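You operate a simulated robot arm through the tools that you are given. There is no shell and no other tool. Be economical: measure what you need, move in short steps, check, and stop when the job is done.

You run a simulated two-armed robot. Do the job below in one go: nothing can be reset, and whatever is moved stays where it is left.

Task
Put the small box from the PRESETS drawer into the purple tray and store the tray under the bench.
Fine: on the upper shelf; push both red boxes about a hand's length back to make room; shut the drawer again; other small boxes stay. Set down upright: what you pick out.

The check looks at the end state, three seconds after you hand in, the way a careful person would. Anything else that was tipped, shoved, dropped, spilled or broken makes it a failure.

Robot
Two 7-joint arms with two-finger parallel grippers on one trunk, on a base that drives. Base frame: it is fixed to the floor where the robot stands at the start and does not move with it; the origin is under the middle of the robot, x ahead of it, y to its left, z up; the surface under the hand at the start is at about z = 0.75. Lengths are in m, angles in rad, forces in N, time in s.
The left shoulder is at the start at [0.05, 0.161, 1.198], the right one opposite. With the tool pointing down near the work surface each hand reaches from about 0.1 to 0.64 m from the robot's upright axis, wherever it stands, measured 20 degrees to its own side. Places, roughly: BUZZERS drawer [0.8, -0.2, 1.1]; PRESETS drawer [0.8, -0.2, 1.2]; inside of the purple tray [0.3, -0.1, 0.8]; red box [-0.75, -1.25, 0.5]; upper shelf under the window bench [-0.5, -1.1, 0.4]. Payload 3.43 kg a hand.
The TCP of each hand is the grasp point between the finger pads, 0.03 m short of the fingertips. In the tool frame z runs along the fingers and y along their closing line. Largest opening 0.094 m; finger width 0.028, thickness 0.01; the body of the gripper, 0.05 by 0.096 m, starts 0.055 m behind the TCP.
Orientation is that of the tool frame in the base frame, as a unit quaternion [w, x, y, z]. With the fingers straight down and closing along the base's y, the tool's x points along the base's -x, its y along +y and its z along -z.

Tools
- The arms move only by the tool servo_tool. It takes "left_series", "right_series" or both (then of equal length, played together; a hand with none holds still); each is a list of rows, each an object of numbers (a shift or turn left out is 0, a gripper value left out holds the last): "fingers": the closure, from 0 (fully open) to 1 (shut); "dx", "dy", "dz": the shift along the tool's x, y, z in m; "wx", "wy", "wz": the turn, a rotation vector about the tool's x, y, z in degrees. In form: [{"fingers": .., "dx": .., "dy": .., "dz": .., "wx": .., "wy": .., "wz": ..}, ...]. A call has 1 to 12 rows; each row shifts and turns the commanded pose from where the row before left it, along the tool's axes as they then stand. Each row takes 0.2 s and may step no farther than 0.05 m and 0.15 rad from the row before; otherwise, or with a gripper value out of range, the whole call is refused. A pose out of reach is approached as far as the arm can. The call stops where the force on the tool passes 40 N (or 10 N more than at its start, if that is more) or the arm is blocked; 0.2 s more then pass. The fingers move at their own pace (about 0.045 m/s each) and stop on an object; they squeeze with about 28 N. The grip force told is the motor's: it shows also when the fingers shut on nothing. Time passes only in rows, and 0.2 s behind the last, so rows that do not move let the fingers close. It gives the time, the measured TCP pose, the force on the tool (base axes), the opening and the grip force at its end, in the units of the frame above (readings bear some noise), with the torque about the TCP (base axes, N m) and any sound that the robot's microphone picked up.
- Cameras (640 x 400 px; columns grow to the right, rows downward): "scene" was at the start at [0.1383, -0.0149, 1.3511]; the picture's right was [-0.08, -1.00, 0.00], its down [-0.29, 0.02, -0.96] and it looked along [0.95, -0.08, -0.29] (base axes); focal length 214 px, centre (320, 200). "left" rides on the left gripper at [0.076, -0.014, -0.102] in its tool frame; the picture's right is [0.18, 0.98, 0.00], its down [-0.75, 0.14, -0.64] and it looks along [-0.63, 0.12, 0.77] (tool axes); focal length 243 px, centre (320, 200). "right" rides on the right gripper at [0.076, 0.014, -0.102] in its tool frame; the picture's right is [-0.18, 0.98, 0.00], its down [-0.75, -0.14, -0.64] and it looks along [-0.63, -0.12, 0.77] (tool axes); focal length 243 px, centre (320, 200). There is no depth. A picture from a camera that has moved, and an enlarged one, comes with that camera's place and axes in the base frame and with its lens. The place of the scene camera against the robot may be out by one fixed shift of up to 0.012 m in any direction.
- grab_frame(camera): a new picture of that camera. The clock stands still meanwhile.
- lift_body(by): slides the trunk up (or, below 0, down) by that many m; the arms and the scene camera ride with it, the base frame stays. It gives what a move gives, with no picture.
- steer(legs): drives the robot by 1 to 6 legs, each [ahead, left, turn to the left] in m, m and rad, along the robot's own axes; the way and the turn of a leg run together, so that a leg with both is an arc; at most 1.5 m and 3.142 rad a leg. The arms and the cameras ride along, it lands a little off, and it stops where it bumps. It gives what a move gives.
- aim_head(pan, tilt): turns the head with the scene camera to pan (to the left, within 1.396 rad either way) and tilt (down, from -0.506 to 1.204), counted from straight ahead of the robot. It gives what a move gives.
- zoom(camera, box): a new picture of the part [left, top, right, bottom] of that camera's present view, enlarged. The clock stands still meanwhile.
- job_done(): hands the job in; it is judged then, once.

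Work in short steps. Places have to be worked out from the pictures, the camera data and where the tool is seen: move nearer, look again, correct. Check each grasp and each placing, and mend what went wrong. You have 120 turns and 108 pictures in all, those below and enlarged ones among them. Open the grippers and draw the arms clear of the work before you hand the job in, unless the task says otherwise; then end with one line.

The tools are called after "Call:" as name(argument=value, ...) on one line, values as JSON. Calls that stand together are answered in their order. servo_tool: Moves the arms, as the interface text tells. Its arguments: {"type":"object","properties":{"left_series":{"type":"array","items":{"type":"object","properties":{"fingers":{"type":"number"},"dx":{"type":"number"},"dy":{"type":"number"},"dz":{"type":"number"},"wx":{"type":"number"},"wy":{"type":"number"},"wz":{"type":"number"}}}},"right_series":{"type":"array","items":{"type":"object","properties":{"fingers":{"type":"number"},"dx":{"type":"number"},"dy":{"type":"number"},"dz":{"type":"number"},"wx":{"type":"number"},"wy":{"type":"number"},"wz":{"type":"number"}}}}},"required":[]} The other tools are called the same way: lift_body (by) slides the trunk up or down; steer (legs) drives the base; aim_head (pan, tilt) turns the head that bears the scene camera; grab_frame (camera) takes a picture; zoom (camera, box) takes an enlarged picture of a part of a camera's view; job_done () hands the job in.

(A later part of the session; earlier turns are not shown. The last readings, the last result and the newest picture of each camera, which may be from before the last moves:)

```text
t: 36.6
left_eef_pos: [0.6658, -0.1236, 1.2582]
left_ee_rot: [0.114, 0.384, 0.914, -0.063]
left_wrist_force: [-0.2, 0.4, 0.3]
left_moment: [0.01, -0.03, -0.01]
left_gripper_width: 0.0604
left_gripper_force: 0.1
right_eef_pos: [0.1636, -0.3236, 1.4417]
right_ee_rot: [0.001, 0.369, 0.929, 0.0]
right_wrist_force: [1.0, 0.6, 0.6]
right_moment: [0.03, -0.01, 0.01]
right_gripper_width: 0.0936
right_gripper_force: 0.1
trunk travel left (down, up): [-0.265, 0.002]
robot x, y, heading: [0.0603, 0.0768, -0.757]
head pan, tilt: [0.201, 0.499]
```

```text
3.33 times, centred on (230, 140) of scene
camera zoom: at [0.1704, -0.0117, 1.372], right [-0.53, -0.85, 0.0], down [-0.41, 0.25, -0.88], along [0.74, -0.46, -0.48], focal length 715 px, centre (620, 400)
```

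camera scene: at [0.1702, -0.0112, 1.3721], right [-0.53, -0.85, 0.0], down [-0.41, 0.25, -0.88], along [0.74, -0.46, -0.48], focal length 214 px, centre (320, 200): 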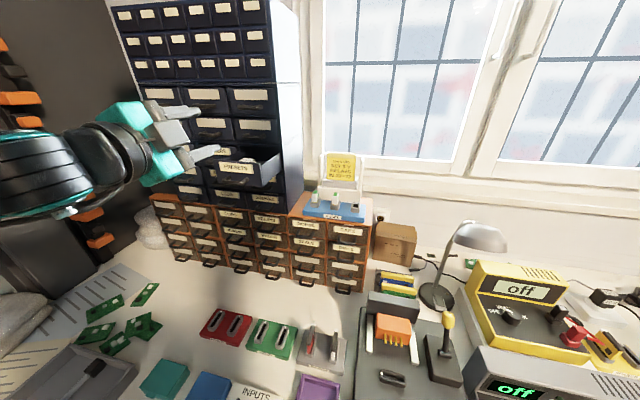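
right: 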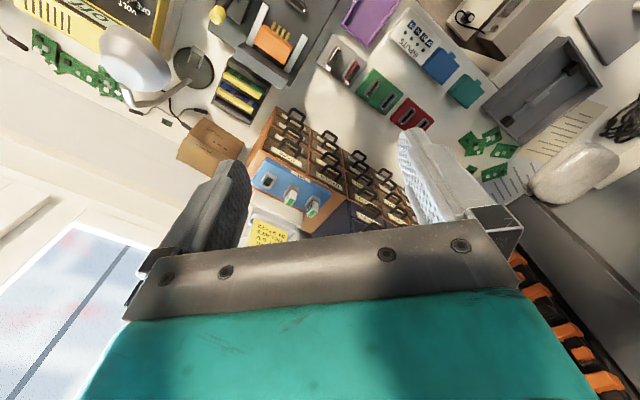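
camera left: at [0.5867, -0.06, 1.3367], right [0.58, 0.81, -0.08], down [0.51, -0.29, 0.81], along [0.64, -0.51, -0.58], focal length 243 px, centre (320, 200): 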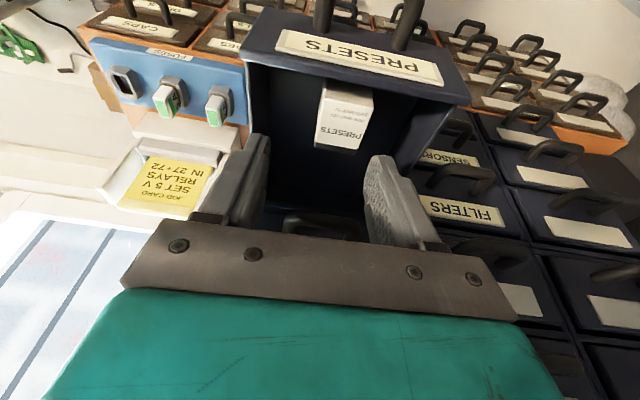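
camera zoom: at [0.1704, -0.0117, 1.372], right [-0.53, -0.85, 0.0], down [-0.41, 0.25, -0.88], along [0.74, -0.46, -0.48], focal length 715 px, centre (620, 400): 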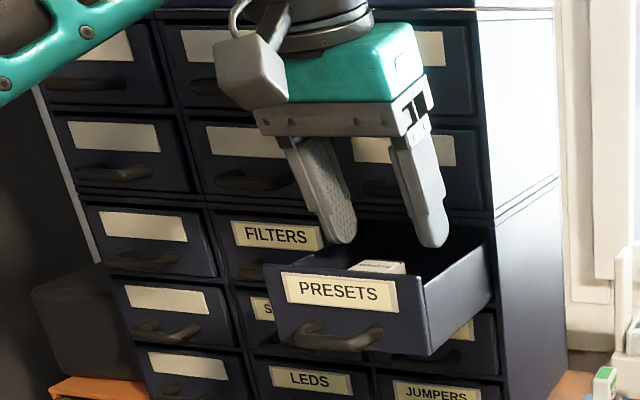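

Box again at fwd .572, left .379; TCP fwd .567, left .370. I shift left 8 mm and go straight down to z≈1.19 in small steps.

Call:
servo_tool(left_series=[{"dy": 0.008}, {"dx": 0.0045, "dz": 0.017}, {"dx": 0.0045, "dz": 0.017}, {"dx": 0.0035, "dz": 0.017}, {"dx": 0.0025, "dz": 0.014}])

Call:
grab_frame(camera="left")

Call:
zoom(camera="scene", box=[170, 100, 310, 200])

```text
t: 37.9
left_eef_pos: [0.6742, -0.1216, 1.2044]
left_ee_rot: [0.127, 0.383, 0.912, -0.071]
left_wrist_force: [0.9, 0.5, 18.5]
left_moment: [0.51, -0.35, 0.11]
left_gripper_width: 0.06
left_gripper_force: 0.1
right_eef_pos: [0.1632, -0.3246, 1.4416]
right_ee_rot: [0.0, 0.37, 0.929, 0.0]
right_wrist_force: [0.7, -0.5, 0.2]
right_moment: [0.0, 0.05, -0.03]
right_gripper_width: 0.0939
right_gripper_force: 0.1
trunk travel left (down, up): [-0.265, 0.002]
robot x, y, heading: [0.0572, 0.0718, -0.757]
head pan, tilt: [0.201, 0.499]
stopped in row 5 (left hand): the force on the tool passed its limit at 42 N (the readings are from after the stop); the commanded pose is now the measured one
```

```text
76 pictures are left
camera left: at [0.5935, -0.0555, 1.2814], right [0.58, 0.81, -0.09], down [0.5, -0.27, 0.83], along [0.65, -0.52, -0.56], focal length 243 px, centre (320, 200)
```

left: 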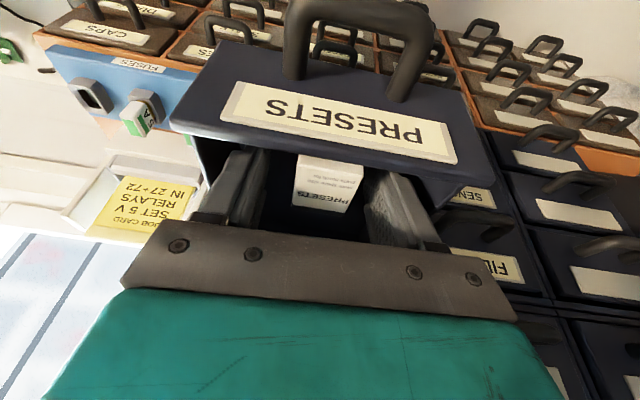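

```text
4.00 times, centred on (240, 150) of scene
camera zoom: at [0.1704, -0.0111, 1.3721], right [-0.53, -0.85, 0.0], down [-0.41, 0.25, -0.88], along [0.75, -0.46, -0.48], focal length 858 px, centre (640, 400)
```

zoom: 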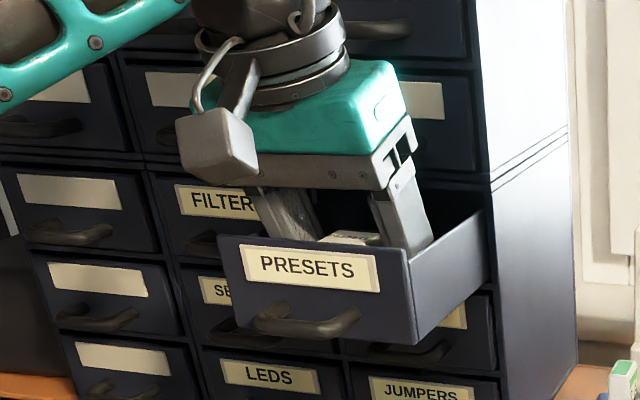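

Fingertips have reached the drawer floor, box between fingers. Ease up 2 mm and close.

Call:
servo_tool(left_series=[{"dz": -0.003}, {"fingers": 1.0}, {}, {}, {}])

Call:
grab_frame(camera="left")

```text
t: 39.1
left_eef_pos: [0.6715, -0.1191, 1.2045]
left_ee_rot: [0.123, 0.382, 0.913, -0.068]
left_wrist_force: [4.2, 3.9, 15.3]
left_moment: [0.42, -0.34, -0.01]
left_gripper_width: 0.0335
left_gripper_force: 28.3
right_eef_pos: [0.163, -0.3227, 1.4428]
right_ee_rot: [0.001, 0.37, 0.929, 0.001]
right_wrist_force: [-0.4, -0.6, 0.3]
right_moment: [-0.02, 0.03, -0.01]
right_gripper_width: 0.0939
right_gripper_force: 0.0
trunk travel left (down, up): [-0.265, 0.002]
robot x, y, heading: [0.0572, 0.0719, -0.759]
head pan, tilt: [0.201, 0.499]
```

```text
74 pictures are left
camera left: at [0.5922, -0.0537, 1.2817], right [0.58, 0.81, -0.08], down [0.5, -0.27, 0.82], along [0.65, -0.52, -0.56], focal length 243 px, centre (320, 200)
```

left: 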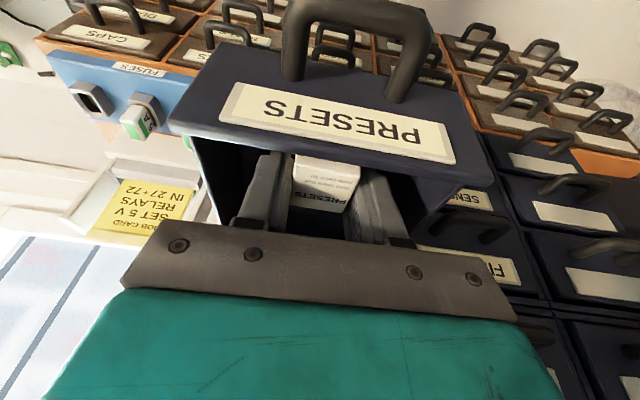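

Box held (33.5 mm, 28 N). Lift straight up.

Call:
servo_tool(left_series=[{"dx": -0.0026, "dz": -0.01}, {"dx": -0.0045, "dz": -0.017}, {"dx": -0.0065, "dz": -0.024}, {"dx": -0.0065, "dz": -0.024}, {"dx": -0.0026, "dz": -0.01}])

Call:
grab_frame(camera="left")

Call:
grab_frame(camera="scene")

```text
t: 40.3
left_eef_pos: [0.674, -0.1155, 1.2927]
left_ee_rot: [0.123, 0.383, 0.913, -0.069]
left_wrist_force: [0.2, -0.3, -0.5]
left_moment: [0.02, -0.02, -0.01]
left_gripper_width: 0.0334
left_gripper_force: 27.6
right_eef_pos: [0.1636, -0.3242, 1.4424]
right_ee_rot: [0.0, 0.369, 0.929, 0.001]
right_wrist_force: [1.0, 0.7, -0.5]
right_moment: [0.0, -0.02, -0.04]
right_gripper_width: 0.0938
right_gripper_force: 0.0
trunk travel left (down, up): [-0.265, 0.002]
robot x, y, heading: [0.0599, 0.0741, -0.754]
head pan, tilt: [0.201, 0.499]
```

```text
73 pictures are left
camera left: at [0.5939, -0.0513, 1.3697], right [0.58, 0.81, -0.08], down [0.5, -0.28, 0.82], along [0.64, -0.52, -0.57], focal length 243 px, centre (320, 200)
```

left: 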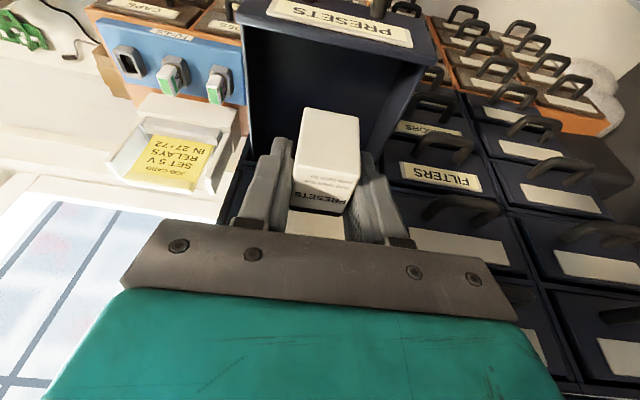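

```text
72 pictures are left
camera scene: at [0.1704, -0.011, 1.3721], right [-0.53, -0.85, 0.0], down [-0.41, 0.25, -0.88], along [0.75, -0.46, -0.48], focal length 214 px, centre (320, 200)
```

scene: 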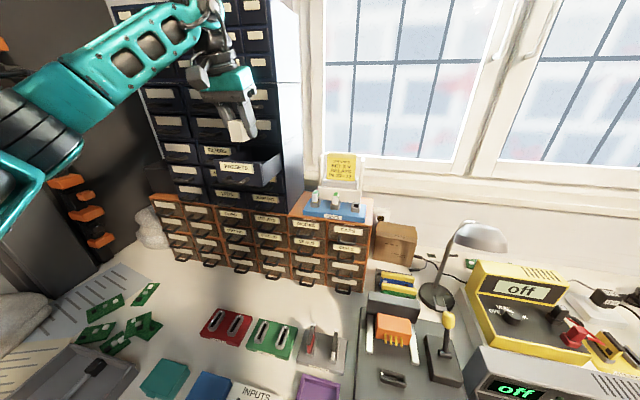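

Box is lifted upright and clear. I back away from the cabinet and carry it to above the purple tray (≈(.315,−.084)), un-tilting the hand.

Call:
servo_tool(left_series=[{"dx": 0.0435, "dz": -0.0116}, {"dx": 0.0435, "dz": -0.0116}, {"dx": 0.0435, "dz": -0.0116}, {"dx": 0.0164, "dz": -0.0044, "dy": -0.044}, {"dx": 0.0164, "dz": -0.0044, "dy": -0.044}, {"dx": 0.0164, "dz": -0.0044, "dy": -0.044}, {"dx": 0.0164, "dz": -0.0044, "dy": -0.044}, {"wy": 7.5, "dy": -0.02}, {"wy": 7.2, "dy": -0.02}])

Call:
grab_frame(camera="scene")

Call:
grab_frame(camera="left")

```text
t: 42.3
left_eef_pos: [0.3772, -0.1211, 1.2934]
left_ee_rot: [0.004, 0.389, 0.921, -0.018]
left_wrist_force: [-0.5, 0.5, -0.4]
left_moment: [0.05, 0.03, -0.03]
left_gripper_width: 0.0335
left_gripper_force: 28.1
right_eef_pos: [0.1639, -0.3251, 1.443]
right_ee_rot: [0.0, 0.37, 0.929, 0.0]
right_wrist_force: [-0.2, -0.9, 0.6]
right_moment: [0.0, -0.03, 0.01]
right_gripper_width: 0.0939
right_gripper_force: 0.1
trunk travel left (down, up): [-0.265, 0.002]
robot x, y, heading: [0.0599, 0.0719, -0.752]
head pan, tilt: [0.201, 0.499]
```

```text
71 pictures are left
camera scene: at [0.1699, -0.0117, 1.3721], right [-0.53, -0.85, 0.0], down [-0.41, 0.25, -0.88], along [0.75, -0.46, -0.48], focal length 214 px, centre (320, 200)
```

scene: 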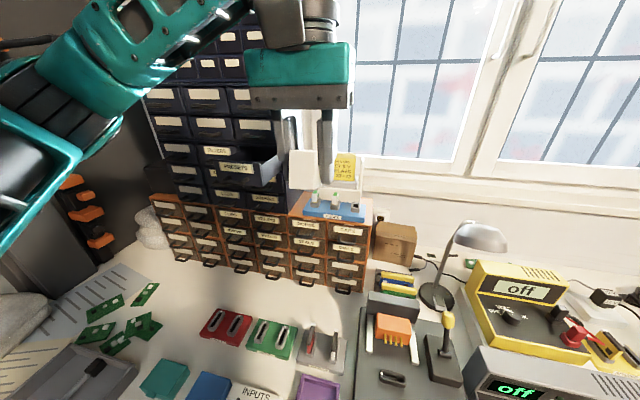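

```text
70 pictures are left
camera left: at [0.3141, -0.0723, 1.3955], right [0.57, 0.82, -0.03], down [0.63, -0.42, 0.65], along [0.52, -0.4, -0.76], focal length 243 px, centre (320, 200)
```

left: 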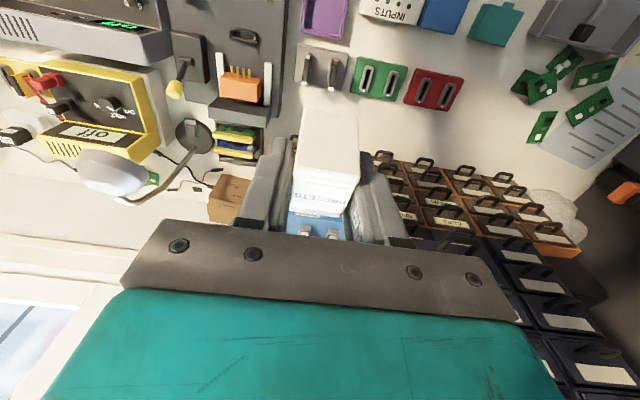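

The held box is upright. Tray centre is ~0.07 behind and 0.02 right of the hand; I move over it, descend to ~1.0, then look.

Call:
servo_tool(left_series=[{"dx": 0.035, "dy": -0.008}, {"dx": 0.033, "dy": -0.008}, {"dz": 0.045}, {"dz": 0.045}, {"dz": 0.045}, {"dz": 0.045}, {"dz": 0.045}, {"dz": 0.04}])

Call:
aim_head(pan=-0.1, tilt=0.9)

Call:
grab_frame(camera="scene")

Call:
grab_frame(camera="left")

```text
t: 44.1
left_eef_pos: [0.3161, -0.0953, 1.0287]
left_ee_rot: [0.005, 0.389, 0.921, -0.02]
left_wrist_force: [-0.8, 0.1, -0.9]
left_moment: [0.0, -0.04, 0.04]
left_gripper_width: 0.0337
left_gripper_force: 28.1
right_eef_pos: [0.1633, -0.3238, 1.4424]
right_ee_rot: [0.0, 0.37, 0.929, 0.0]
right_wrist_force: [0.7, -0.3, 0.6]
right_moment: [0.01, -0.02, 0.01]
right_gripper_width: 0.094
right_gripper_force: 0.2
trunk travel left (down, up): [-0.265, 0.002]
robot x, y, heading: [0.061, 0.0696, -0.76]
head pan, tilt: [0.201, 0.499]
```

```text
t: 45.0
left_eef_pos: [0.3175, -0.0951, 1.0295]
left_ee_rot: [0.005, 0.388, 0.921, -0.019]
left_wrist_force: [-0.3, 0.3, 0.4]
left_moment: [-0.03, 0.0, 0.04]
left_gripper_width: 0.0336
left_gripper_force: 28.0
right_eef_pos: [0.1633, -0.3234, 1.4424]
right_ee_rot: [-0.001, 0.37, 0.929, 0.0]
right_wrist_force: [-0.1, -0.7, 0.0]
right_moment: [0.01, 0.03, -0.01]
right_gripper_width: 0.0941
right_gripper_force: 0.1
trunk travel left (down, up): [-0.265, 0.002]
robot x, y, heading: [0.0584, 0.0732, -0.752]
head pan, tilt: [-0.099, 0.901]
```

```text
69 pictures are left
camera scene: at [0.1426, -0.02, 1.3383], right [-0.76, -0.66, 0.0], down [-0.51, 0.59, -0.62], along [0.41, -0.47, -0.78], focal length 214 px, centre (320, 200)
```

scene: 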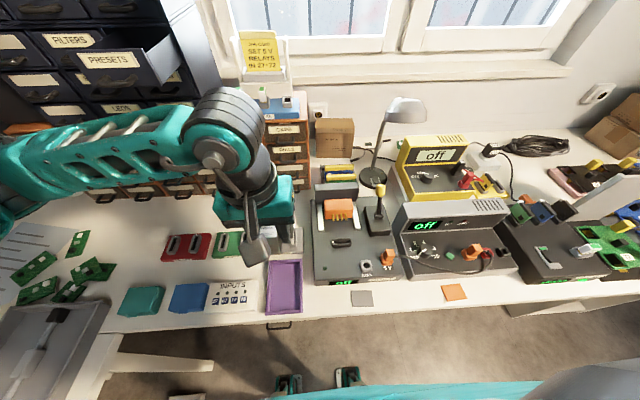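

```text
68 pictures are left
camera left: at [0.2535, -0.0466, 1.1301], right [0.57, 0.82, -0.03], down [0.63, -0.42, 0.66], along [0.52, -0.4, -0.75], focal length 243 px, centre (320, 200)
```

left: 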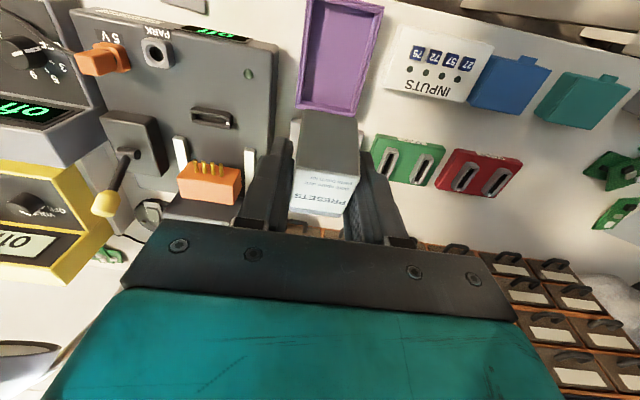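

Tray centre ≈ (.32,−.082), aligned with the hand's yaw; box sits slightly right/forward of it. Correct by 1 cm left, descend to just above, then check.

Call:
servo_tool(left_series=[{"dx": 0.005, "dy": 0.011}, {"dz": 0.045}, {"dz": 0.045}, {"dz": 0.045}, {"dz": 0.04}])

Call:
grab_frame(camera="left")

Call:
zoom(camera="scene", box=[200, 200, 360, 340])

```text
t: 46.2
left_eef_pos: [0.3212, -0.0891, 0.8517]
left_ee_rot: [0.005, 0.388, 0.921, -0.019]
left_wrist_force: [-0.1, -0.6, -0.4]
left_moment: [0.0, 0.03, 0.03]
left_gripper_width: 0.0335
left_gripper_force: 28.5
right_eef_pos: [0.1641, -0.3244, 1.4433]
right_ee_rot: [0.001, 0.37, 0.929, 0.0]
right_wrist_force: [-0.1, 0.5, -0.7]
right_moment: [-0.02, 0.02, 0.01]
right_gripper_width: 0.094
right_gripper_force: 0.1
trunk travel left (down, up): [-0.265, 0.002]
robot x, y, heading: [0.0594, 0.0699, -0.755]
head pan, tilt: [-0.099, 0.901]
```

```text
67 pictures are left
camera left: at [0.2578, -0.0403, 0.9522], right [0.58, 0.82, -0.03], down [0.63, -0.42, 0.66], along [0.52, -0.4, -0.75], focal length 243 px, centre (320, 200)
```

left: 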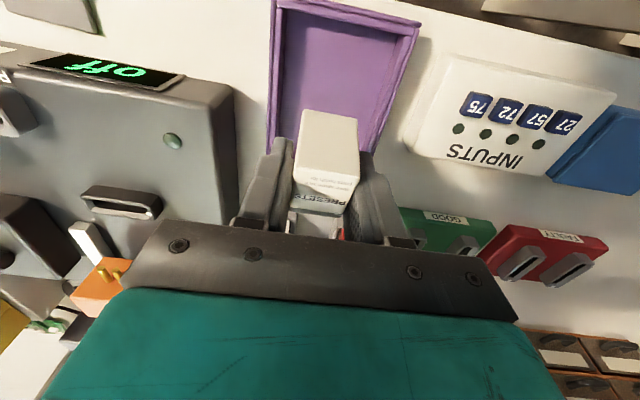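

```text
2.86 times, centred on (280, 270) of scene
camera zoom: at [0.1427, -0.02, 1.3382], right [-0.76, -0.65, 0.0], down [-0.51, 0.59, -0.62], along [0.41, -0.47, -0.78], focal length 613 px, centre (434, 0)
```

zoom: 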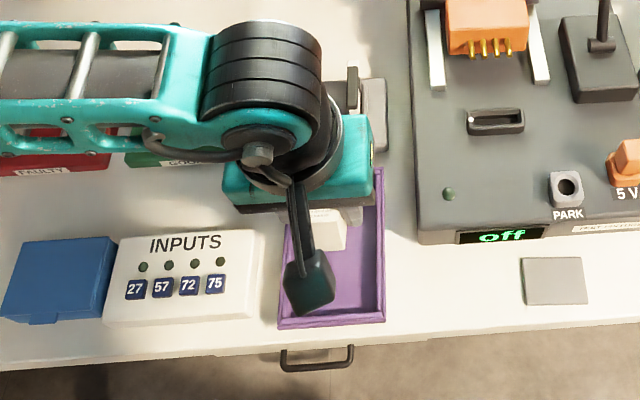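

Box aligned over tray. Descend to ~.80, then creep until contact.

Call:
servo_tool(left_series=[{"dz": 0.02}, {"dz": 0.02}, {"dz": 0.008}, {"dz": 0.004}])

Call:
zoom(camera="left", box=[220, 0, 460, 250])

```text
t: 47.2
left_eef_pos: [0.3206, -0.0932, 0.798]
left_ee_rot: [0.005, 0.388, 0.921, -0.02]
left_wrist_force: [0.4, -0.6, -1.3]
left_moment: [0.01, 0.0, -0.01]
left_gripper_width: 0.0336
left_gripper_force: 27.9
right_eef_pos: [0.1638, -0.3241, 1.4424]
right_ee_rot: [-0.001, 0.369, 0.929, 0.0]
right_wrist_force: [0.0, -0.4, -0.1]
right_moment: [-0.02, 0.01, 0.05]
right_gripper_width: 0.094
right_gripper_force: 0.0
trunk travel left (down, up): [-0.265, 0.002]
robot x, y, heading: [0.0552, 0.0721, -0.758]
head pan, tilt: [-0.099, 0.901]
```

```text
1.60 times, centred on (340, 125) of left
camera zoom: at [0.2572, -0.0442, 0.9003], right [0.58, 0.82, -0.03], down [0.63, -0.42, 0.66], along [0.52, -0.4, -0.75], focal length 388 px, centre (288, 320)
```

zoom: 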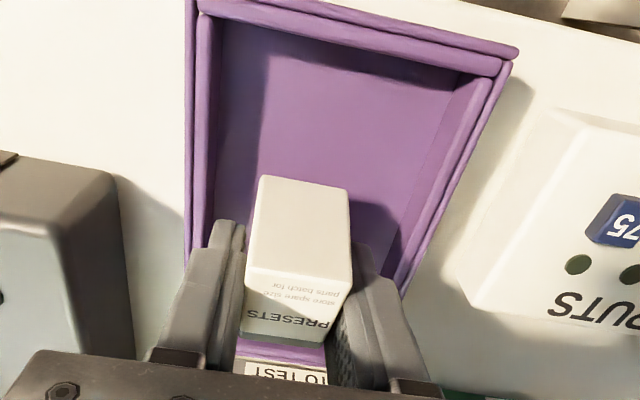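

Well centred. Creep down to contact.

Call:
servo_tool(left_series=[{"dz": 0.004}, {"dz": 0.004}, {"dz": 0.003}])

```text
t: 48.0
left_eef_pos: [0.3195, -0.0923, 0.791]
left_ee_rot: [0.006, 0.388, 0.921, -0.02]
left_wrist_force: [0.1, 2.6, 11.5]
left_moment: [0.15, -0.21, 0.03]
left_gripper_width: 0.0336
left_gripper_force: 28.2
right_eef_pos: [0.163, -0.3238, 1.4421]
right_ee_rot: [0.0, 0.37, 0.929, -0.001]
right_wrist_force: [-0.1, -0.4, -0.2]
right_moment: [0.0, -0.01, -0.01]
right_gripper_width: 0.094
right_gripper_force: 0.0
trunk travel left (down, up): [-0.265, 0.002]
robot x, y, heading: [0.0581, 0.0698, -0.759]
head pan, tilt: [-0.099, 0.901]
```

Contact at z .791 (11 N). Open slightly and withdraw straight up.

Call:
servo_tool(left_series=[{"dz": -0.002}, {"fingers": 0.45}, {}, {}, {"dz": -0.03}, {"dz": -0.04}, {"dz": -0.045}, {"dz": -0.045}])

Call:
grab_frame(camera="left")

```text
t: 49.8
left_eef_pos: [0.3205, -0.0856, 0.9509]
left_ee_rot: [0.005, 0.389, 0.921, -0.018]
left_wrist_force: [-0.1, 0.3, 1.9]
left_moment: [0.04, -0.01, 0.01]
left_gripper_width: 0.0518
left_gripper_force: 0.1
right_eef_pos: [0.1626, -0.3252, 1.4419]
right_ee_rot: [0.0, 0.37, 0.929, 0.0]
right_wrist_force: [-0.5, 0.1, -0.1]
right_moment: [-0.02, 0.0, 0.02]
right_gripper_width: 0.0941
right_gripper_force: 0.1
trunk travel left (down, up): [-0.265, 0.002]
robot x, y, heading: [0.0599, 0.0711, -0.764]
head pan, tilt: [-0.099, 0.901]
```

```text
64 pictures are left
camera left: at [0.2587, -0.0385, 1.0514], right [0.58, 0.82, -0.03], down [0.63, -0.42, 0.66], along [0.52, -0.4, -0.75], focal length 243 px, centre (320, 200)
```

left: 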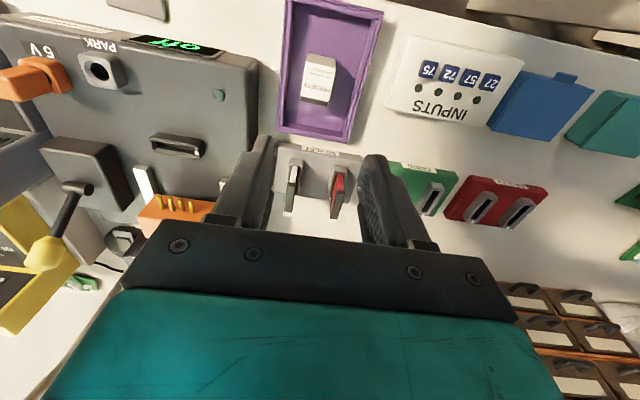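

Box stands upright in the tray. Next: close the drawer with open fingers straddling the handle, pushing the front. First raise the hand, and the head back up out of the way.

Call:
aim_head(pan=-0.1, tilt=0.4)

Call:
servo_tool(left_series=[{"dz": -0.045, "fingers": 0}, {"dz": -0.045}, {"dz": -0.045}, {"dz": -0.045}, {"dz": -0.045}, {"dz": -0.045}, {"dy": 0.045}, {"dy": 0.045}, {"dy": 0.045}, {"dy": 0.045}, {"dy": 0.035}])

Call:
servo_tool(left_series=[{"wy": -8.4, "dx": -0.02}, {"wy": -8.4, "dx": -0.02}, {"wy": -8.4, "dx": -0.02}, {"wy": -8.4, "dz": 0.01}, {"wy": -8.4}, {"wy": -8.4}, {"wy": -8.4}, {"wy": -8}])

Call:
grab_frame(camera="scene")

```text
t: 50.7
left_eef_pos: [0.3218, -0.0882, 0.9505]
left_ee_rot: [0.005, 0.388, 0.921, -0.019]
left_wrist_force: [0.0, -0.8, -0.2]
left_moment: [-0.02, -0.01, 0.0]
left_gripper_width: 0.0518
left_gripper_force: 0.0
right_eef_pos: [0.1638, -0.3254, 1.4435]
right_ee_rot: [0.001, 0.37, 0.929, -0.001]
right_wrist_force: [-0.2, 0.1, -0.2]
right_moment: [0.01, -0.02, -0.03]
right_gripper_width: 0.0939
right_gripper_force: 0.1
trunk travel left (down, up): [-0.265, 0.002]
robot x, y, heading: [0.0625, 0.0731, -0.76]
head pan, tilt: [-0.099, 0.4]
```

```text
t: 53.1
left_eef_pos: [0.4751, 0.0742, 1.216]
left_ee_rot: [0.006, 0.389, 0.921, -0.019]
left_wrist_force: [0.8, 1.2, -0.6]
left_moment: [-0.04, -0.01, 0.0]
left_gripper_width: 0.0941
left_gripper_force: 0.0
right_eef_pos: [0.1631, -0.3236, 1.4436]
right_ee_rot: [0.0, 0.369, 0.929, 0.0]
right_wrist_force: [0.0, 0.4, -0.9]
right_moment: [-0.06, -0.01, 0.02]
right_gripper_width: 0.0938
right_gripper_force: 0.1
trunk travel left (down, up): [-0.265, 0.002]
robot x, y, heading: [0.0573, 0.07, -0.755]
head pan, tilt: [-0.099, 0.4]
```

```text
t: 54.9
left_eef_pos: [0.5741, 0.0112, 1.2427]
left_ee_rot: [0.512, 0.314, 0.766, -0.23]
left_wrist_force: [0.3, -0.1, 0.3]
left_moment: [0.0, -0.02, 0.01]
left_gripper_width: 0.0939
left_gripper_force: 0.2
left hand out of reach, approached as far as the arm can: row 6, 7, 8
right_eef_pos: [0.1634, -0.3229, 1.4419]
right_ee_rot: [0.0, 0.37, 0.929, 0.0]
right_wrist_force: [-0.4, -0.1, -0.2]
right_moment: [0.01, -0.03, 0.01]
right_gripper_width: 0.094
right_gripper_force: 0.1
trunk travel left (down, up): [-0.265, 0.002]
robot x, y, heading: [0.0576, 0.069, -0.752]
head pan, tilt: [-0.099, 0.4]
```

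```text
63 pictures are left
camera scene: at [0.1539, -0.0329, 1.3812], right [-0.76, -0.65, 0.0], down [-0.25, 0.29, -0.92], along [0.6, -0.7, -0.39], focal length 214 px, centre (320, 200)
```

scene: 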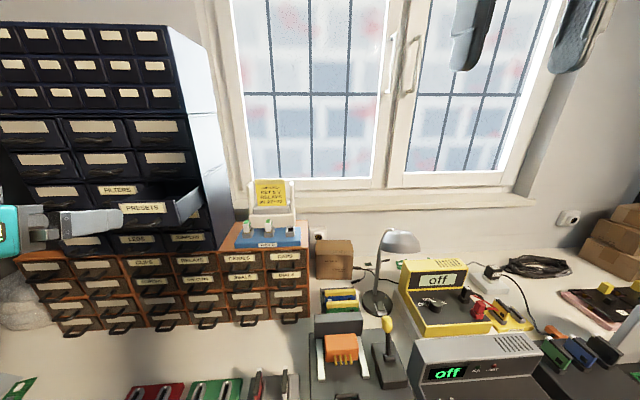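

Hand pitched 68°, at fwd .408, left .404, z 1.243. I move to just in front of the drawer face, lower and centred.

Call:
servo_tool(left_series=[{"dx": 0.0047, "dz": 0.026, "dy": -0.009}, {"dx": 0.0047, "dz": 0.026, "dy": -0.009}, {"dx": 0.0047, "dz": 0.02, "dy": -0.008}])

Call:
grab_frame(camera="left")

Call:
zoom(camera="scene", box=[0, 140, 220, 280])

```text
t: 55.7
left_eef_pos: [0.5985, -0.0523, 1.2028]
left_ee_rot: [0.511, 0.314, 0.766, -0.23]
left_wrist_force: [-0.2, -0.1, 0.7]
left_moment: [0.02, -0.02, 0.0]
left_gripper_width: 0.094
left_gripper_force: 0.0
right_eef_pos: [0.1647, -0.3236, 1.4418]
right_ee_rot: [0.0, 0.37, 0.929, 0.0]
right_wrist_force: [0.1, 0.3, 0.3]
right_moment: [-0.01, 0.02, -0.02]
right_gripper_width: 0.0939
right_gripper_force: 0.0
trunk travel left (down, up): [-0.265, 0.002]
robot x, y, heading: [0.0583, 0.0655, -0.755]
head pan, tilt: [-0.099, 0.4]
```

```text
62 pictures are left
camera left: at [0.5001, 0.0254, 1.1706], right [0.65, 0.73, -0.2], down [-0.1, 0.34, 0.93], along [0.75, -0.59, 0.3], focal length 243 px, centre (320, 200)
```

left: 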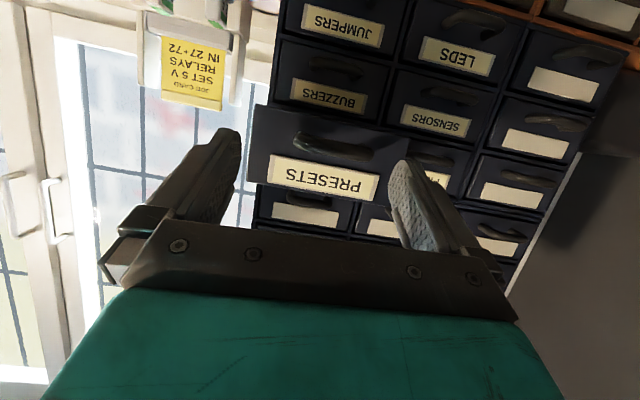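

```text
2.86 times, centred on (110, 210) of scene
camera zoom: at [0.1541, -0.0333, 1.3812], right [-0.76, -0.65, 0.0], down [-0.26, 0.29, -0.92], along [0.6, -0.7, -0.39], focal length 613 px, centre (920, 171)
```

zoom: 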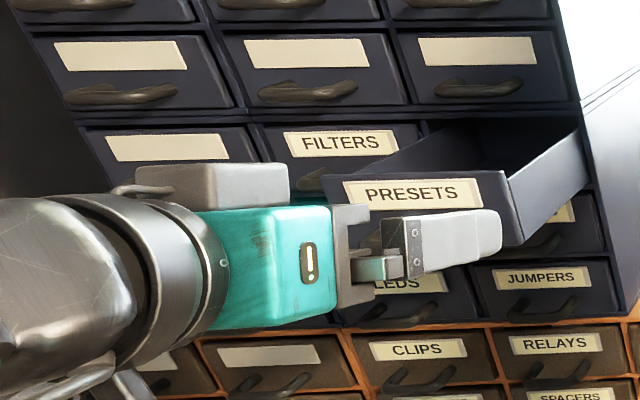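

Fingers slightly too wide for the front (drawer width ≈.108); narrow to ~7.4 cm, shift 3 mm left, then push forward level.

Call:
servo_tool(left_series=[{"fingers": 0.21, "dy": 0.003}, {}, {"dx": -0.0075, "dz": 0.0185}, {"dx": -0.0075, "dz": 0.0185}, {"dx": -0.0075, "dz": 0.0185}, {"dx": -0.0075, "dz": 0.0185}])

Call:
zoom(camera="scene", box=[0, 140, 220, 280])

```text
t: 57.1
left_eef_pos: [0.6549, -0.107, 1.2032]
left_ee_rot: [0.512, 0.313, 0.766, -0.229]
left_wrist_force: [-0.3, 0.7, -0.1]
left_moment: [0.03, 0.02, -0.01]
left_gripper_width: 0.0743
left_gripper_force: 0.0
right_eef_pos: [0.1644, -0.3253, 1.4422]
right_ee_rot: [0.0, 0.371, 0.929, 0.001]
right_wrist_force: [0.3, -0.1, -1.0]
right_moment: [-0.04, 0.01, -0.04]
right_gripper_width: 0.0943
right_gripper_force: 0.0
trunk travel left (down, up): [-0.265, 0.002]
robot x, y, heading: [0.057, 0.0692, -0.757]
head pan, tilt: [-0.099, 0.4]
```

```text
2.86 times, centred on (110, 210) of scene
camera zoom: at [0.1539, -0.0333, 1.3812], right [-0.76, -0.65, 0.0], down [-0.26, 0.29, -0.92], along [0.6, -0.7, -0.39], focal length 613 px, centre (920, 171)
```

zoom: 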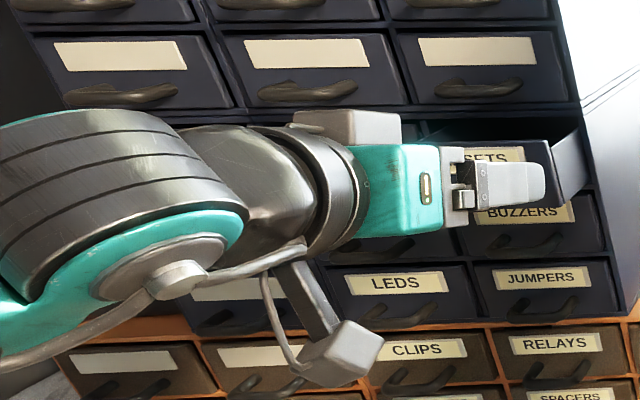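

The drawer is sliding in smoothly. Continue until it seats.

Call:
servo_tool(left_series=[{"dx": -0.0075, "dz": 0.0185}, {"dx": -0.0075, "dz": 0.0185}, {"dx": -0.0045, "dz": 0.011}, {"dx": -0.0035, "dz": 0.009}, {"dx": -0.0035, "dz": 0.009}])

Call:
zoom(camera="scene", box=[0, 140, 220, 280])

```text
t: 58.0
left_eef_pos: [0.6877, -0.1405, 1.2039]
left_ee_rot: [0.509, 0.314, 0.768, -0.227]
left_wrist_force: [-21.9, 19.2, 3.8]
left_moment: [-0.07, -0.14, 1.13]
left_gripper_width: 0.0732
left_gripper_force: 0.0
right_eef_pos: [0.1596, -0.3196, 1.4439]
right_ee_rot: [0.002, 0.369, 0.929, 0.0]
right_wrist_force: [-0.1, 0.4, -0.2]
right_moment: [-0.02, -0.03, 0.01]
right_gripper_width: 0.0938
right_gripper_force: 0.1
trunk travel left (down, up): [-0.265, 0.002]
robot x, y, heading: [0.0586, 0.078, -0.756]
head pan, tilt: [-0.099, 0.4]
stopped in row 4 (left hand): the force on the tool passed its limit at 51 N (the readings are from after the stop); the commanded pose is now the measured one
```

```text
2.86 times, centred on (110, 210) of scene
camera zoom: at [0.1489, -0.0285, 1.382], right [-0.75, -0.66, 0.0], down [-0.25, 0.29, -0.92], along [0.61, -0.7, -0.38], focal length 613 px, centre (920, 171)
```

zoom: 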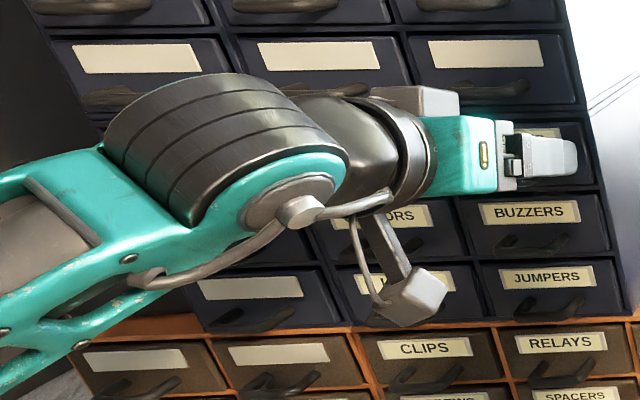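

Stopped at fwd .595 — the face is back at its closed depth. Retreat level and verify.

Call:
servo_tool(left_series=[{"dx": 0.0075, "dz": -0.0185}, {"dx": 0.015, "dz": -0.037}, {"dx": 0.015, "dz": -0.037}, {"dx": 0.015, "dz": -0.037}])

Call:
zoom(camera="scene", box=[60, 140, 240, 260])

```text
t: 59.0
left_eef_pos: [0.5934, -0.0445, 1.1991]
left_ee_rot: [0.506, 0.315, 0.77, -0.228]
left_wrist_force: [0.0, -0.4, 0.2]
left_moment: [0.0, 0.0, 0.0]
left_gripper_width: 0.0743
left_gripper_force: 0.1
right_eef_pos: [0.1627, -0.3229, 1.443]
right_ee_rot: [0.001, 0.369, 0.929, -0.001]
right_wrist_force: [-0.2, 0.7, 0.4]
right_moment: [-0.05, -0.01, 0.0]
right_gripper_width: 0.094
right_gripper_force: 0.0
trunk travel left (down, up): [-0.265, 0.002]
robot x, y, heading: [0.0547, 0.0782, -0.757]
head pan, tilt: [-0.099, 0.4]
```

```text
3.33 times, centred on (150, 200) of scene
camera zoom: at [0.1526, -0.0316, 1.3814], right [-0.76, -0.66, 0.0], down [-0.25, 0.29, -0.92], along [0.6, -0.7, -0.39], focal length 715 px, centre (887, 200)
```

zoom: 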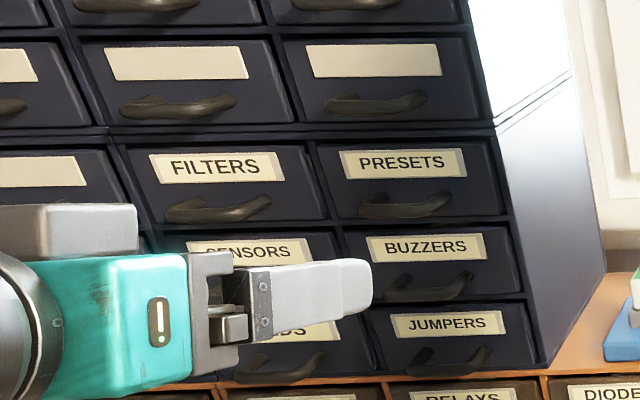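

Drawer shut. I fold the left hand back to pointing down and higher, then back away from the bench to go and inspect the shelf.

Call:
servo_tool(left_series=[{"wy": 8.5, "dx": -0.02}, {"wy": 8.5, "dx": -0.02}, {"wy": 8.5, "dx": -0.01}, {"wy": 8.5}, {"wy": 8.5, "dz": -0.01}, {"wy": 8.5, "dz": -0.02}, {"wy": 8.5, "dz": -0.02}, {"wy": 7, "dx": 0.03, "dz": -0.02}, {"dx": 0.04, "dz": -0.02}])

Call:
steer(legs=[[-0.35, 0, 0]])

Call:
aim_head(pan=-0.9, tilt=0.6)

Call:
grab_frame(camera="scene")

```text
t: 61.0
left_eef_pos: [0.55, 0.0079, 1.3263]
left_ee_rot: [0.001, 0.387, 0.922, -0.019]
left_wrist_force: [-0.8, 0.5, 1.6]
left_moment: [-0.03, 0.01, 0.02]
left_gripper_width: 0.0742
left_gripper_force: 0.1
right_eef_pos: [0.1628, -0.3222, 1.4416]
right_ee_rot: [0.001, 0.369, 0.929, 0.0]
right_wrist_force: [-0.6, -0.3, -0.5]
right_moment: [-0.03, -0.01, -0.01]
right_gripper_width: 0.0938
right_gripper_force: 0.0
trunk travel left (down, up): [-0.265, 0.002]
robot x, y, heading: [0.059, 0.0697, -0.754]
head pan, tilt: [-0.099, 0.4]
```

```text
t: 63.3
left_eef_pos: [0.3016, 0.2398, 1.3251]
left_ee_rot: [0.002, 0.39, 0.921, -0.018]
left_wrist_force: [0.0, 0.0, 0.0]
left_moment: [-0.01, 0.01, -0.01]
left_gripper_width: 0.0742
left_gripper_force: 0.0
right_eef_pos: [-0.0881, -0.0883, 1.4428]
right_ee_rot: [0.0, 0.373, 0.928, -0.001]
right_wrist_force: [0.2, -1.0, 0.2]
right_moment: [-0.01, -0.01, -0.01]
right_gripper_width: 0.0939
right_gripper_force: 0.1
trunk travel left (down, up): [-0.265, 0.002]
robot x, y, heading: [-0.1909, 0.3115, -0.762]
head pan, tilt: [-0.099, 0.4]
```

```text
t: 64.4
left_eef_pos: [0.3024, 0.2384, 1.3256]
left_ee_rot: [0.002, 0.39, 0.921, -0.018]
left_wrist_force: [-0.5, 0.0, 0.0]
left_moment: [-0.01, -0.01, 0.0]
left_gripper_width: 0.0742
left_gripper_force: 0.1
right_eef_pos: [-0.0864, -0.0898, 1.4418]
right_ee_rot: [0.0, 0.372, 0.928, 0.0]
right_wrist_force: [-0.1, 0.5, 0.1]
right_moment: [-0.02, -0.02, -0.01]
right_gripper_width: 0.0942
right_gripper_force: 0.0
trunk travel left (down, up): [-0.265, 0.002]
robot x, y, heading: [-0.1906, 0.3064, -0.762]
head pan, tilt: [-0.901, 0.6]
```

```text
57 pictures are left
camera scene: at [-0.1637, 0.1848, 1.363], right [-1.0, 0.09, 0.0], down [0.05, 0.56, -0.83], along [-0.08, -0.82, -0.56], focal length 214 px, centre (320, 200)
```

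scene: 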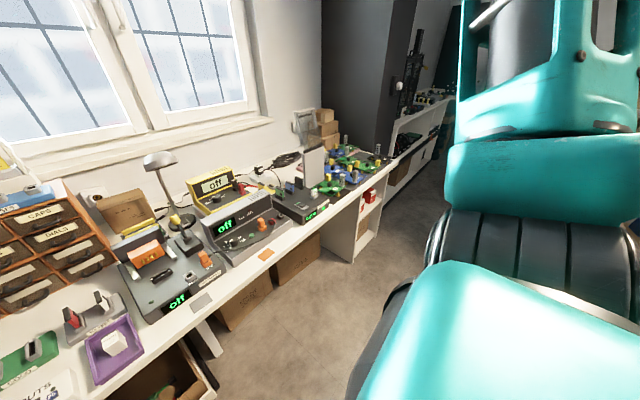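

Bench run is free of obstacles on the floor side; the shelf with red boxes is further right under the same bench. Drive 1.1 m right and look.

Call:
steer(legs=[[0, -1.15, 0]])

Call:
aim_head(pan=0.0, tilt=0.95)

Call:
grab_frame(camera="scene")

```text
t: 74.7
left_eef_pos: [-0.4955, -0.5897, 1.3254]
left_ee_rot: [0.003, 0.396, 0.918, -0.017]
left_wrist_force: [-1.1, 0.2, 0.4]
left_moment: [0.0, 0.02, 0.03]
left_gripper_width: 0.0744
left_gripper_force: 0.0
right_eef_pos: [-0.888, -0.9124, 1.4424]
right_ee_rot: [0.0, 0.377, 0.926, -0.001]
right_wrist_force: [0.0, -0.4, -0.6]
right_moment: [0.01, -0.04, -0.02]
right_gripper_width: 0.0941
right_gripper_force: 0.2
trunk travel left (down, up): [-0.265, 0.002]
robot x, y, heading: [-0.9879, -0.5169, -0.775]
head pan, tilt: [-0.901, 0.6]
```

```text
t: 75.9
left_eef_pos: [-0.4956, -0.5911, 1.3257]
left_ee_rot: [0.001, 0.396, 0.918, -0.018]
left_wrist_force: [0.1, 0.8, 0.3]
left_moment: [0.0, 0.0, 0.01]
left_gripper_width: 0.0744
left_gripper_force: 0.2
right_eef_pos: [-0.8883, -0.9134, 1.4424]
right_ee_rot: [0.0, 0.378, 0.926, 0.0]
right_wrist_force: [-0.7, -0.2, -0.8]
right_moment: [-0.05, -0.02, 0.02]
right_gripper_width: 0.0941
right_gripper_force: 0.0
trunk travel left (down, up): [-0.265, 0.002]
robot x, y, heading: [-0.9859, -0.5148, -0.776]
head pan, tilt: [0.0, 0.949]
```

```text
56 pictures are left
camera scene: at [-0.9005, -0.6015, 1.3346], right [-0.7, -0.71, 0.0], down [-0.58, 0.57, -0.58], along [0.42, -0.41, -0.81], focal length 214 px, centre (320, 200)
```

scene: 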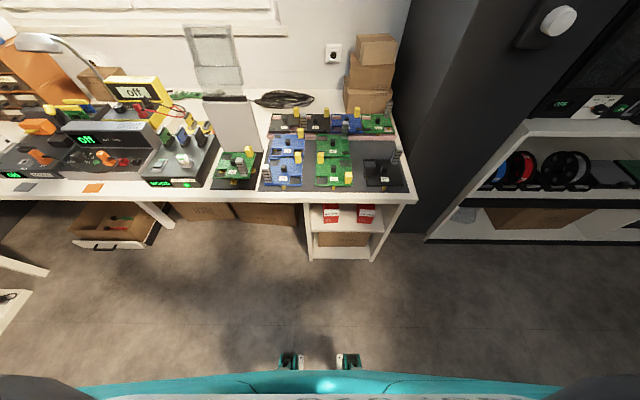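

The shelf unit is straight ahead-right with two red boxes at its front edge. Zoom in.

Call:
zoom(camera="scene", box=[290, 180, 430, 270])

```text
4.44 times, centred on (360, 225) of scene
camera zoom: at [-0.9005, -0.6015, 1.3346], right [-0.7, -0.71, 0.0], down [-0.58, 0.57, -0.58], along [0.42, -0.41, -0.81], focal length 953 px, centre (142, 89)
```

zoom: 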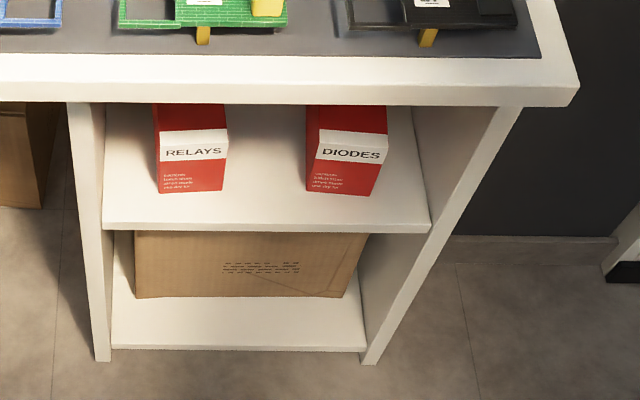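

Two red boxes (RELAYS, DIODES) stand ~5 cm behind the shelf's front edge, shelf inside ≈.34 wide at z≈.4, front .60 m ahead of me. I pull the left hand back, lower the trunk and bring the right hand down in front of the shelf.

Call:
servo_tool(left_series=[{"dx": 0.04}, {"dx": 0.04}, {"dx": 0.04}, {"dx": 0.04}])

Call:
lift_body(by=-0.26)

Call:
servo_tool(right_series=[{"dz": 0.048}, {"dz": 0.048}, {"dz": 0.048}, {"dz": 0.048}, {"dz": 0.048}, {"dz": 0.048}, {"dz": 0.048}, {"dz": 0.048}])

```text
t: 76.9
left_eef_pos: [-0.6068, -0.4758, 1.3229]
left_ee_rot: [0.002, 0.396, 0.918, -0.018]
left_wrist_force: [-0.1, 0.3, -0.3]
left_moment: [-0.01, 0.02, 0.01]
left_gripper_width: 0.0744
left_gripper_force: 0.1
right_eef_pos: [-0.8884, -0.9108, 1.4426]
right_ee_rot: [0.0, 0.378, 0.926, 0.002]
right_wrist_force: [0.1, -0.1, 0.3]
right_moment: [0.01, -0.01, 0.0]
right_gripper_width: 0.0939
right_gripper_force: 0.0
trunk travel left (down, up): [-0.265, 0.002]
robot x, y, heading: [-0.9883, -0.5138, -0.774]
head pan, tilt: [0.0, 0.949]
```

```text
t: 79.6
left_eef_pos: [-0.6055, -0.4761, 1.0624]
left_ee_rot: [0.002, 0.397, 0.918, -0.018]
left_wrist_force: [-0.6, 0.6, 0.8]
left_moment: [0.0, 0.01, 0.0]
left_gripper_width: 0.0743
left_gripper_force: 0.0
right_eef_pos: [-0.8894, -0.913, 1.1829]
right_ee_rot: [0.0, 0.378, 0.926, 0.0]
right_wrist_force: [-1.1, 0.2, -0.3]
right_moment: [-0.01, -0.02, -0.01]
right_gripper_width: 0.0942
right_gripper_force: 0.0
trunk travel left (down, up): [-0.005, 0.262]
robot x, y, heading: [-0.9846, -0.5141, -0.775]
head pan, tilt: [0.0, 0.949]
```

```text
t: 81.4
left_eef_pos: [-0.606, -0.477, 1.0626]
left_ee_rot: [0.002, 0.396, 0.918, -0.018]
left_wrist_force: [-0.4, 0.5, -0.5]
left_moment: [-0.01, 0.0, -0.05]
left_gripper_width: 0.0744
left_gripper_force: 0.0
right_eef_pos: [-0.8873, -0.9134, 0.7988]
right_ee_rot: [0.0, 0.378, 0.926, 0.0]
right_wrist_force: [-0.6, 0.1, -0.4]
right_moment: [0.0, -0.02, 0.01]
right_gripper_width: 0.0942
right_gripper_force: 0.0
trunk travel left (down, up): [-0.005, 0.262]
robot x, y, heading: [-0.988, -0.5194, -0.776]
head pan, tilt: [0.0, 0.949]
```

Continue down and pitch the right hand forward.

Call:
servo_tool(right_series=[{"dz": 0.045, "fingers": 1.0}, {"dz": 0.045}, {"dz": 0.045}, {"dz": 0.045}, {"wy": -8.5, "dz": 0.02, "dx": -0.01}, {"wy": -8.5, "dz": 0.02, "dx": -0.01}, {"wy": -8.5, "dz": 0.02}, {"wy": -8.5, "dz": 0.01}, {"wy": -8.5, "dz": 0.01}, {"wy": -8.5, "dz": 0.01}, {"wy": -8.5, "dz": 0.01}, {"wy": -8.5}])

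Call:
aim_head(pan=-0.2, tilt=0.8)

Call:
grab_frame(camera="scene")

```text
t: 84.0
left_eef_pos: [-0.6053, -0.476, 1.0621]
left_ee_rot: [0.002, 0.396, 0.918, -0.017]
left_wrist_force: [0.5, -0.4, 1.0]
left_moment: [-0.02, 0.01, -0.04]
left_gripper_width: 0.0741
left_gripper_force: 0.1
right_eef_pos: [-0.8508, -0.9509, 0.5292]
right_ee_rot: [0.518, 0.314, 0.767, -0.211]
right_wrist_force: [-0.7, -1.0, -0.5]
right_moment: [-0.04, -0.02, 0.0]
right_gripper_width: 0.0002
right_gripper_force: 27.8
trunk travel left (down, up): [-0.005, 0.262]
robot x, y, heading: [-0.9844, -0.5146, -0.771]
head pan, tilt: [0.0, 0.949]
```

```text
t: 84.7
left_eef_pos: [-0.6053, -0.4774, 1.0627]
left_ee_rot: [0.002, 0.397, 0.918, -0.017]
left_wrist_force: [0.3, 0.3, 0.9]
left_moment: [-0.03, -0.03, -0.02]
left_gripper_width: 0.0745
left_gripper_force: 0.1
right_eef_pos: [-0.8504, -0.9506, 0.53]
right_ee_rot: [0.517, 0.313, 0.768, -0.211]
right_wrist_force: [0.7, 0.6, -0.9]
right_moment: [0.01, 0.0, 0.03]
right_gripper_width: 0.0003
right_gripper_force: 27.3
trunk travel left (down, up): [-0.005, 0.262]
robot x, y, heading: [-0.989, -0.5137, -0.776]
head pan, tilt: [-0.201, 0.799]
```

```text
54 pictures are left
camera scene: at [-0.9071, -0.6173, 1.0861], right [-0.83, -0.56, 0.0], down [-0.4, 0.59, -0.7], along [0.39, -0.58, -0.72], focal length 214 px, centre (320, 200)
```

scene: 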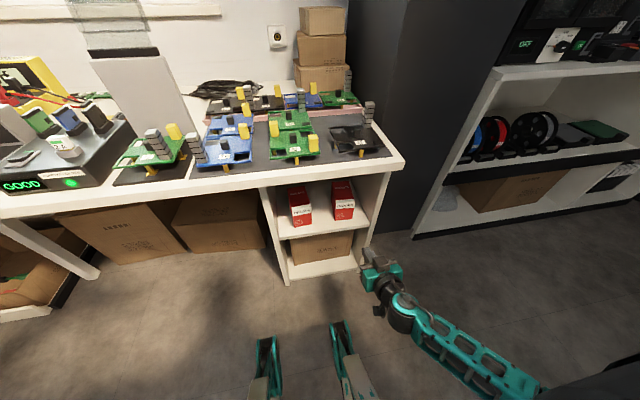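

Base legs reach ~.36 m ahead, so I can advance ~.2 m. Box fronts: RELAYS at fwd .65/left −.05, DIODES .65/−.225. I drive 0.17 forward with the hand, lowered to push height, still short of the boxes.

Call:
servo_tool(right_series=[{"fingers": 0.57, "dx": 0.022, "dz": -0.005}, {"dx": 0.022, "dz": -0.005}, {"dx": 0.02, "dz": -0.005}, {"dx": 0.01, "dz": -0.01}])

Call:
steer(legs=[[0.17, 0, 0]])

Call:
grab_frame(camera="right")

Call:
grab_frame(camera="scene")

```text
t: 85.1
left_eef_pos: [-0.6059, -0.4774, 1.0625]
left_ee_rot: [0.002, 0.396, 0.918, -0.017]
left_wrist_force: [-0.4, -0.8, 0.4]
left_moment: [-0.01, 0.01, 0.0]
left_gripper_width: 0.0744
left_gripper_force: 0.0
right_eef_pos: [-0.8528, -0.9502, 0.5312]
right_ee_rot: [0.526, 0.313, 0.761, -0.215]
right_wrist_force: [-0.6, -1.9, 8.3]
right_moment: [0.94, 0.76, 0.22]
right_gripper_width: 0.028
right_gripper_force: 0.1
trunk travel left (down, up): [-0.005, 0.262]
robot x, y, heading: [-0.9869, -0.5149, -0.773]
head pan, tilt: [-0.201, 0.799]
stopped in row 1 (right hand): the force on the tool passed its limit at 53 N (the readings are from after the stop); the commanded pose is now the measured one
```

```text
t: 86.5
left_eef_pos: [-0.4843, -0.5961, 1.0619]
left_ee_rot: [0.001, 0.398, 0.917, -0.018]
left_wrist_force: [0.9, -0.1, 0.0]
left_moment: [-0.01, -0.03, 0.01]
left_gripper_width: 0.0742
left_gripper_force: 0.0
right_eef_pos: [-0.7318, -1.0711, 0.5305]
right_ee_rot: [0.526, 0.314, 0.76, -0.216]
right_wrist_force: [0.8, -9.2, 18.1]
right_moment: [1.65, 1.47, 0.7]
right_gripper_width: 0.0402
right_gripper_force: 0.0
trunk travel left (down, up): [-0.005, 0.262]
robot x, y, heading: [-0.8661, -0.6355, -0.782]
head pan, tilt: [-0.201, 0.799]
```

```text
53 pictures are left
camera right: at [-0.8093, -0.9738, 0.4965], right [0.74, 0.65, 0.17], down [-0.34, 0.13, 0.93], along [0.58, -0.75, 0.32], focal length 243 px, centre (320, 200)
```

right: 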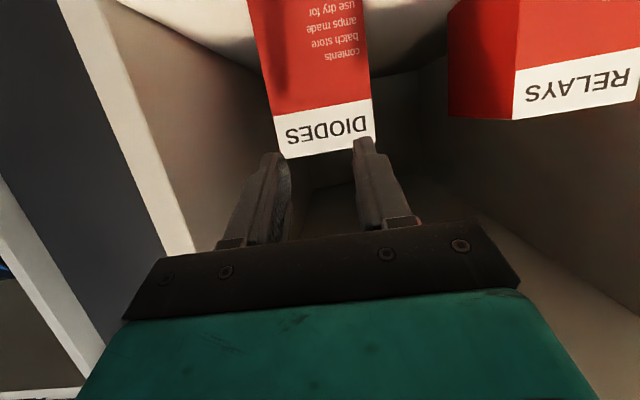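

```text
52 pictures are left
camera scene: at [-0.7864, -0.7361, 1.0862], right [-0.83, -0.56, 0.0], down [-0.4, 0.59, -0.7], along [0.39, -0.58, -0.72], focal length 214 px, centre (320, 200)
```

scene: 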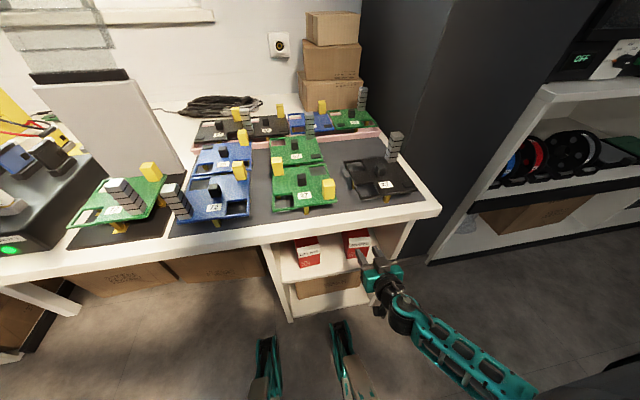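

The hand is straight in front of DIODES (box ~.12 tall, top z≈.52). The push-back on the tool looks like the camera stalk touching my own forearm at this steep bend, so I relax the pitch and then lower to z≈.46.

Call:
servo_tool(right_series=[{"wy": 6}, {"wy": 6}, {"wy": 6, "dx": 0.012, "dz": 0.008}, {"dx": 0.015, "dz": 0.011}, {"dx": 0.015, "dz": 0.011}, {"dx": 0.015, "dz": 0.011}])

```text
t: 87.8
left_eef_pos: [-0.4842, -0.597, 1.0622]
left_ee_rot: [0.001, 0.397, 0.917, -0.018]
left_wrist_force: [-1.1, 0.7, 1.3]
left_moment: [0.02, -0.01, -0.01]
left_gripper_width: 0.0742
left_gripper_force: 0.0
right_eef_pos: [-0.7256, -1.0797, 0.4841]
right_ee_rot: [0.415, 0.344, 0.825, -0.17]
right_wrist_force: [9.1, -9.9, -0.5]
right_moment: [-0.13, -0.14, -0.33]
right_gripper_width: 0.0401
right_gripper_force: 0.0
trunk travel left (down, up): [-0.005, 0.262]
robot x, y, heading: [-0.8626, -0.6341, -0.778]
head pan, tilt: [-0.201, 0.799]
stopped in row 6 (right hand): the force on the tool passed its limit at 52 N (the readings are from after the stop); the commanded pose is now the measured one
```

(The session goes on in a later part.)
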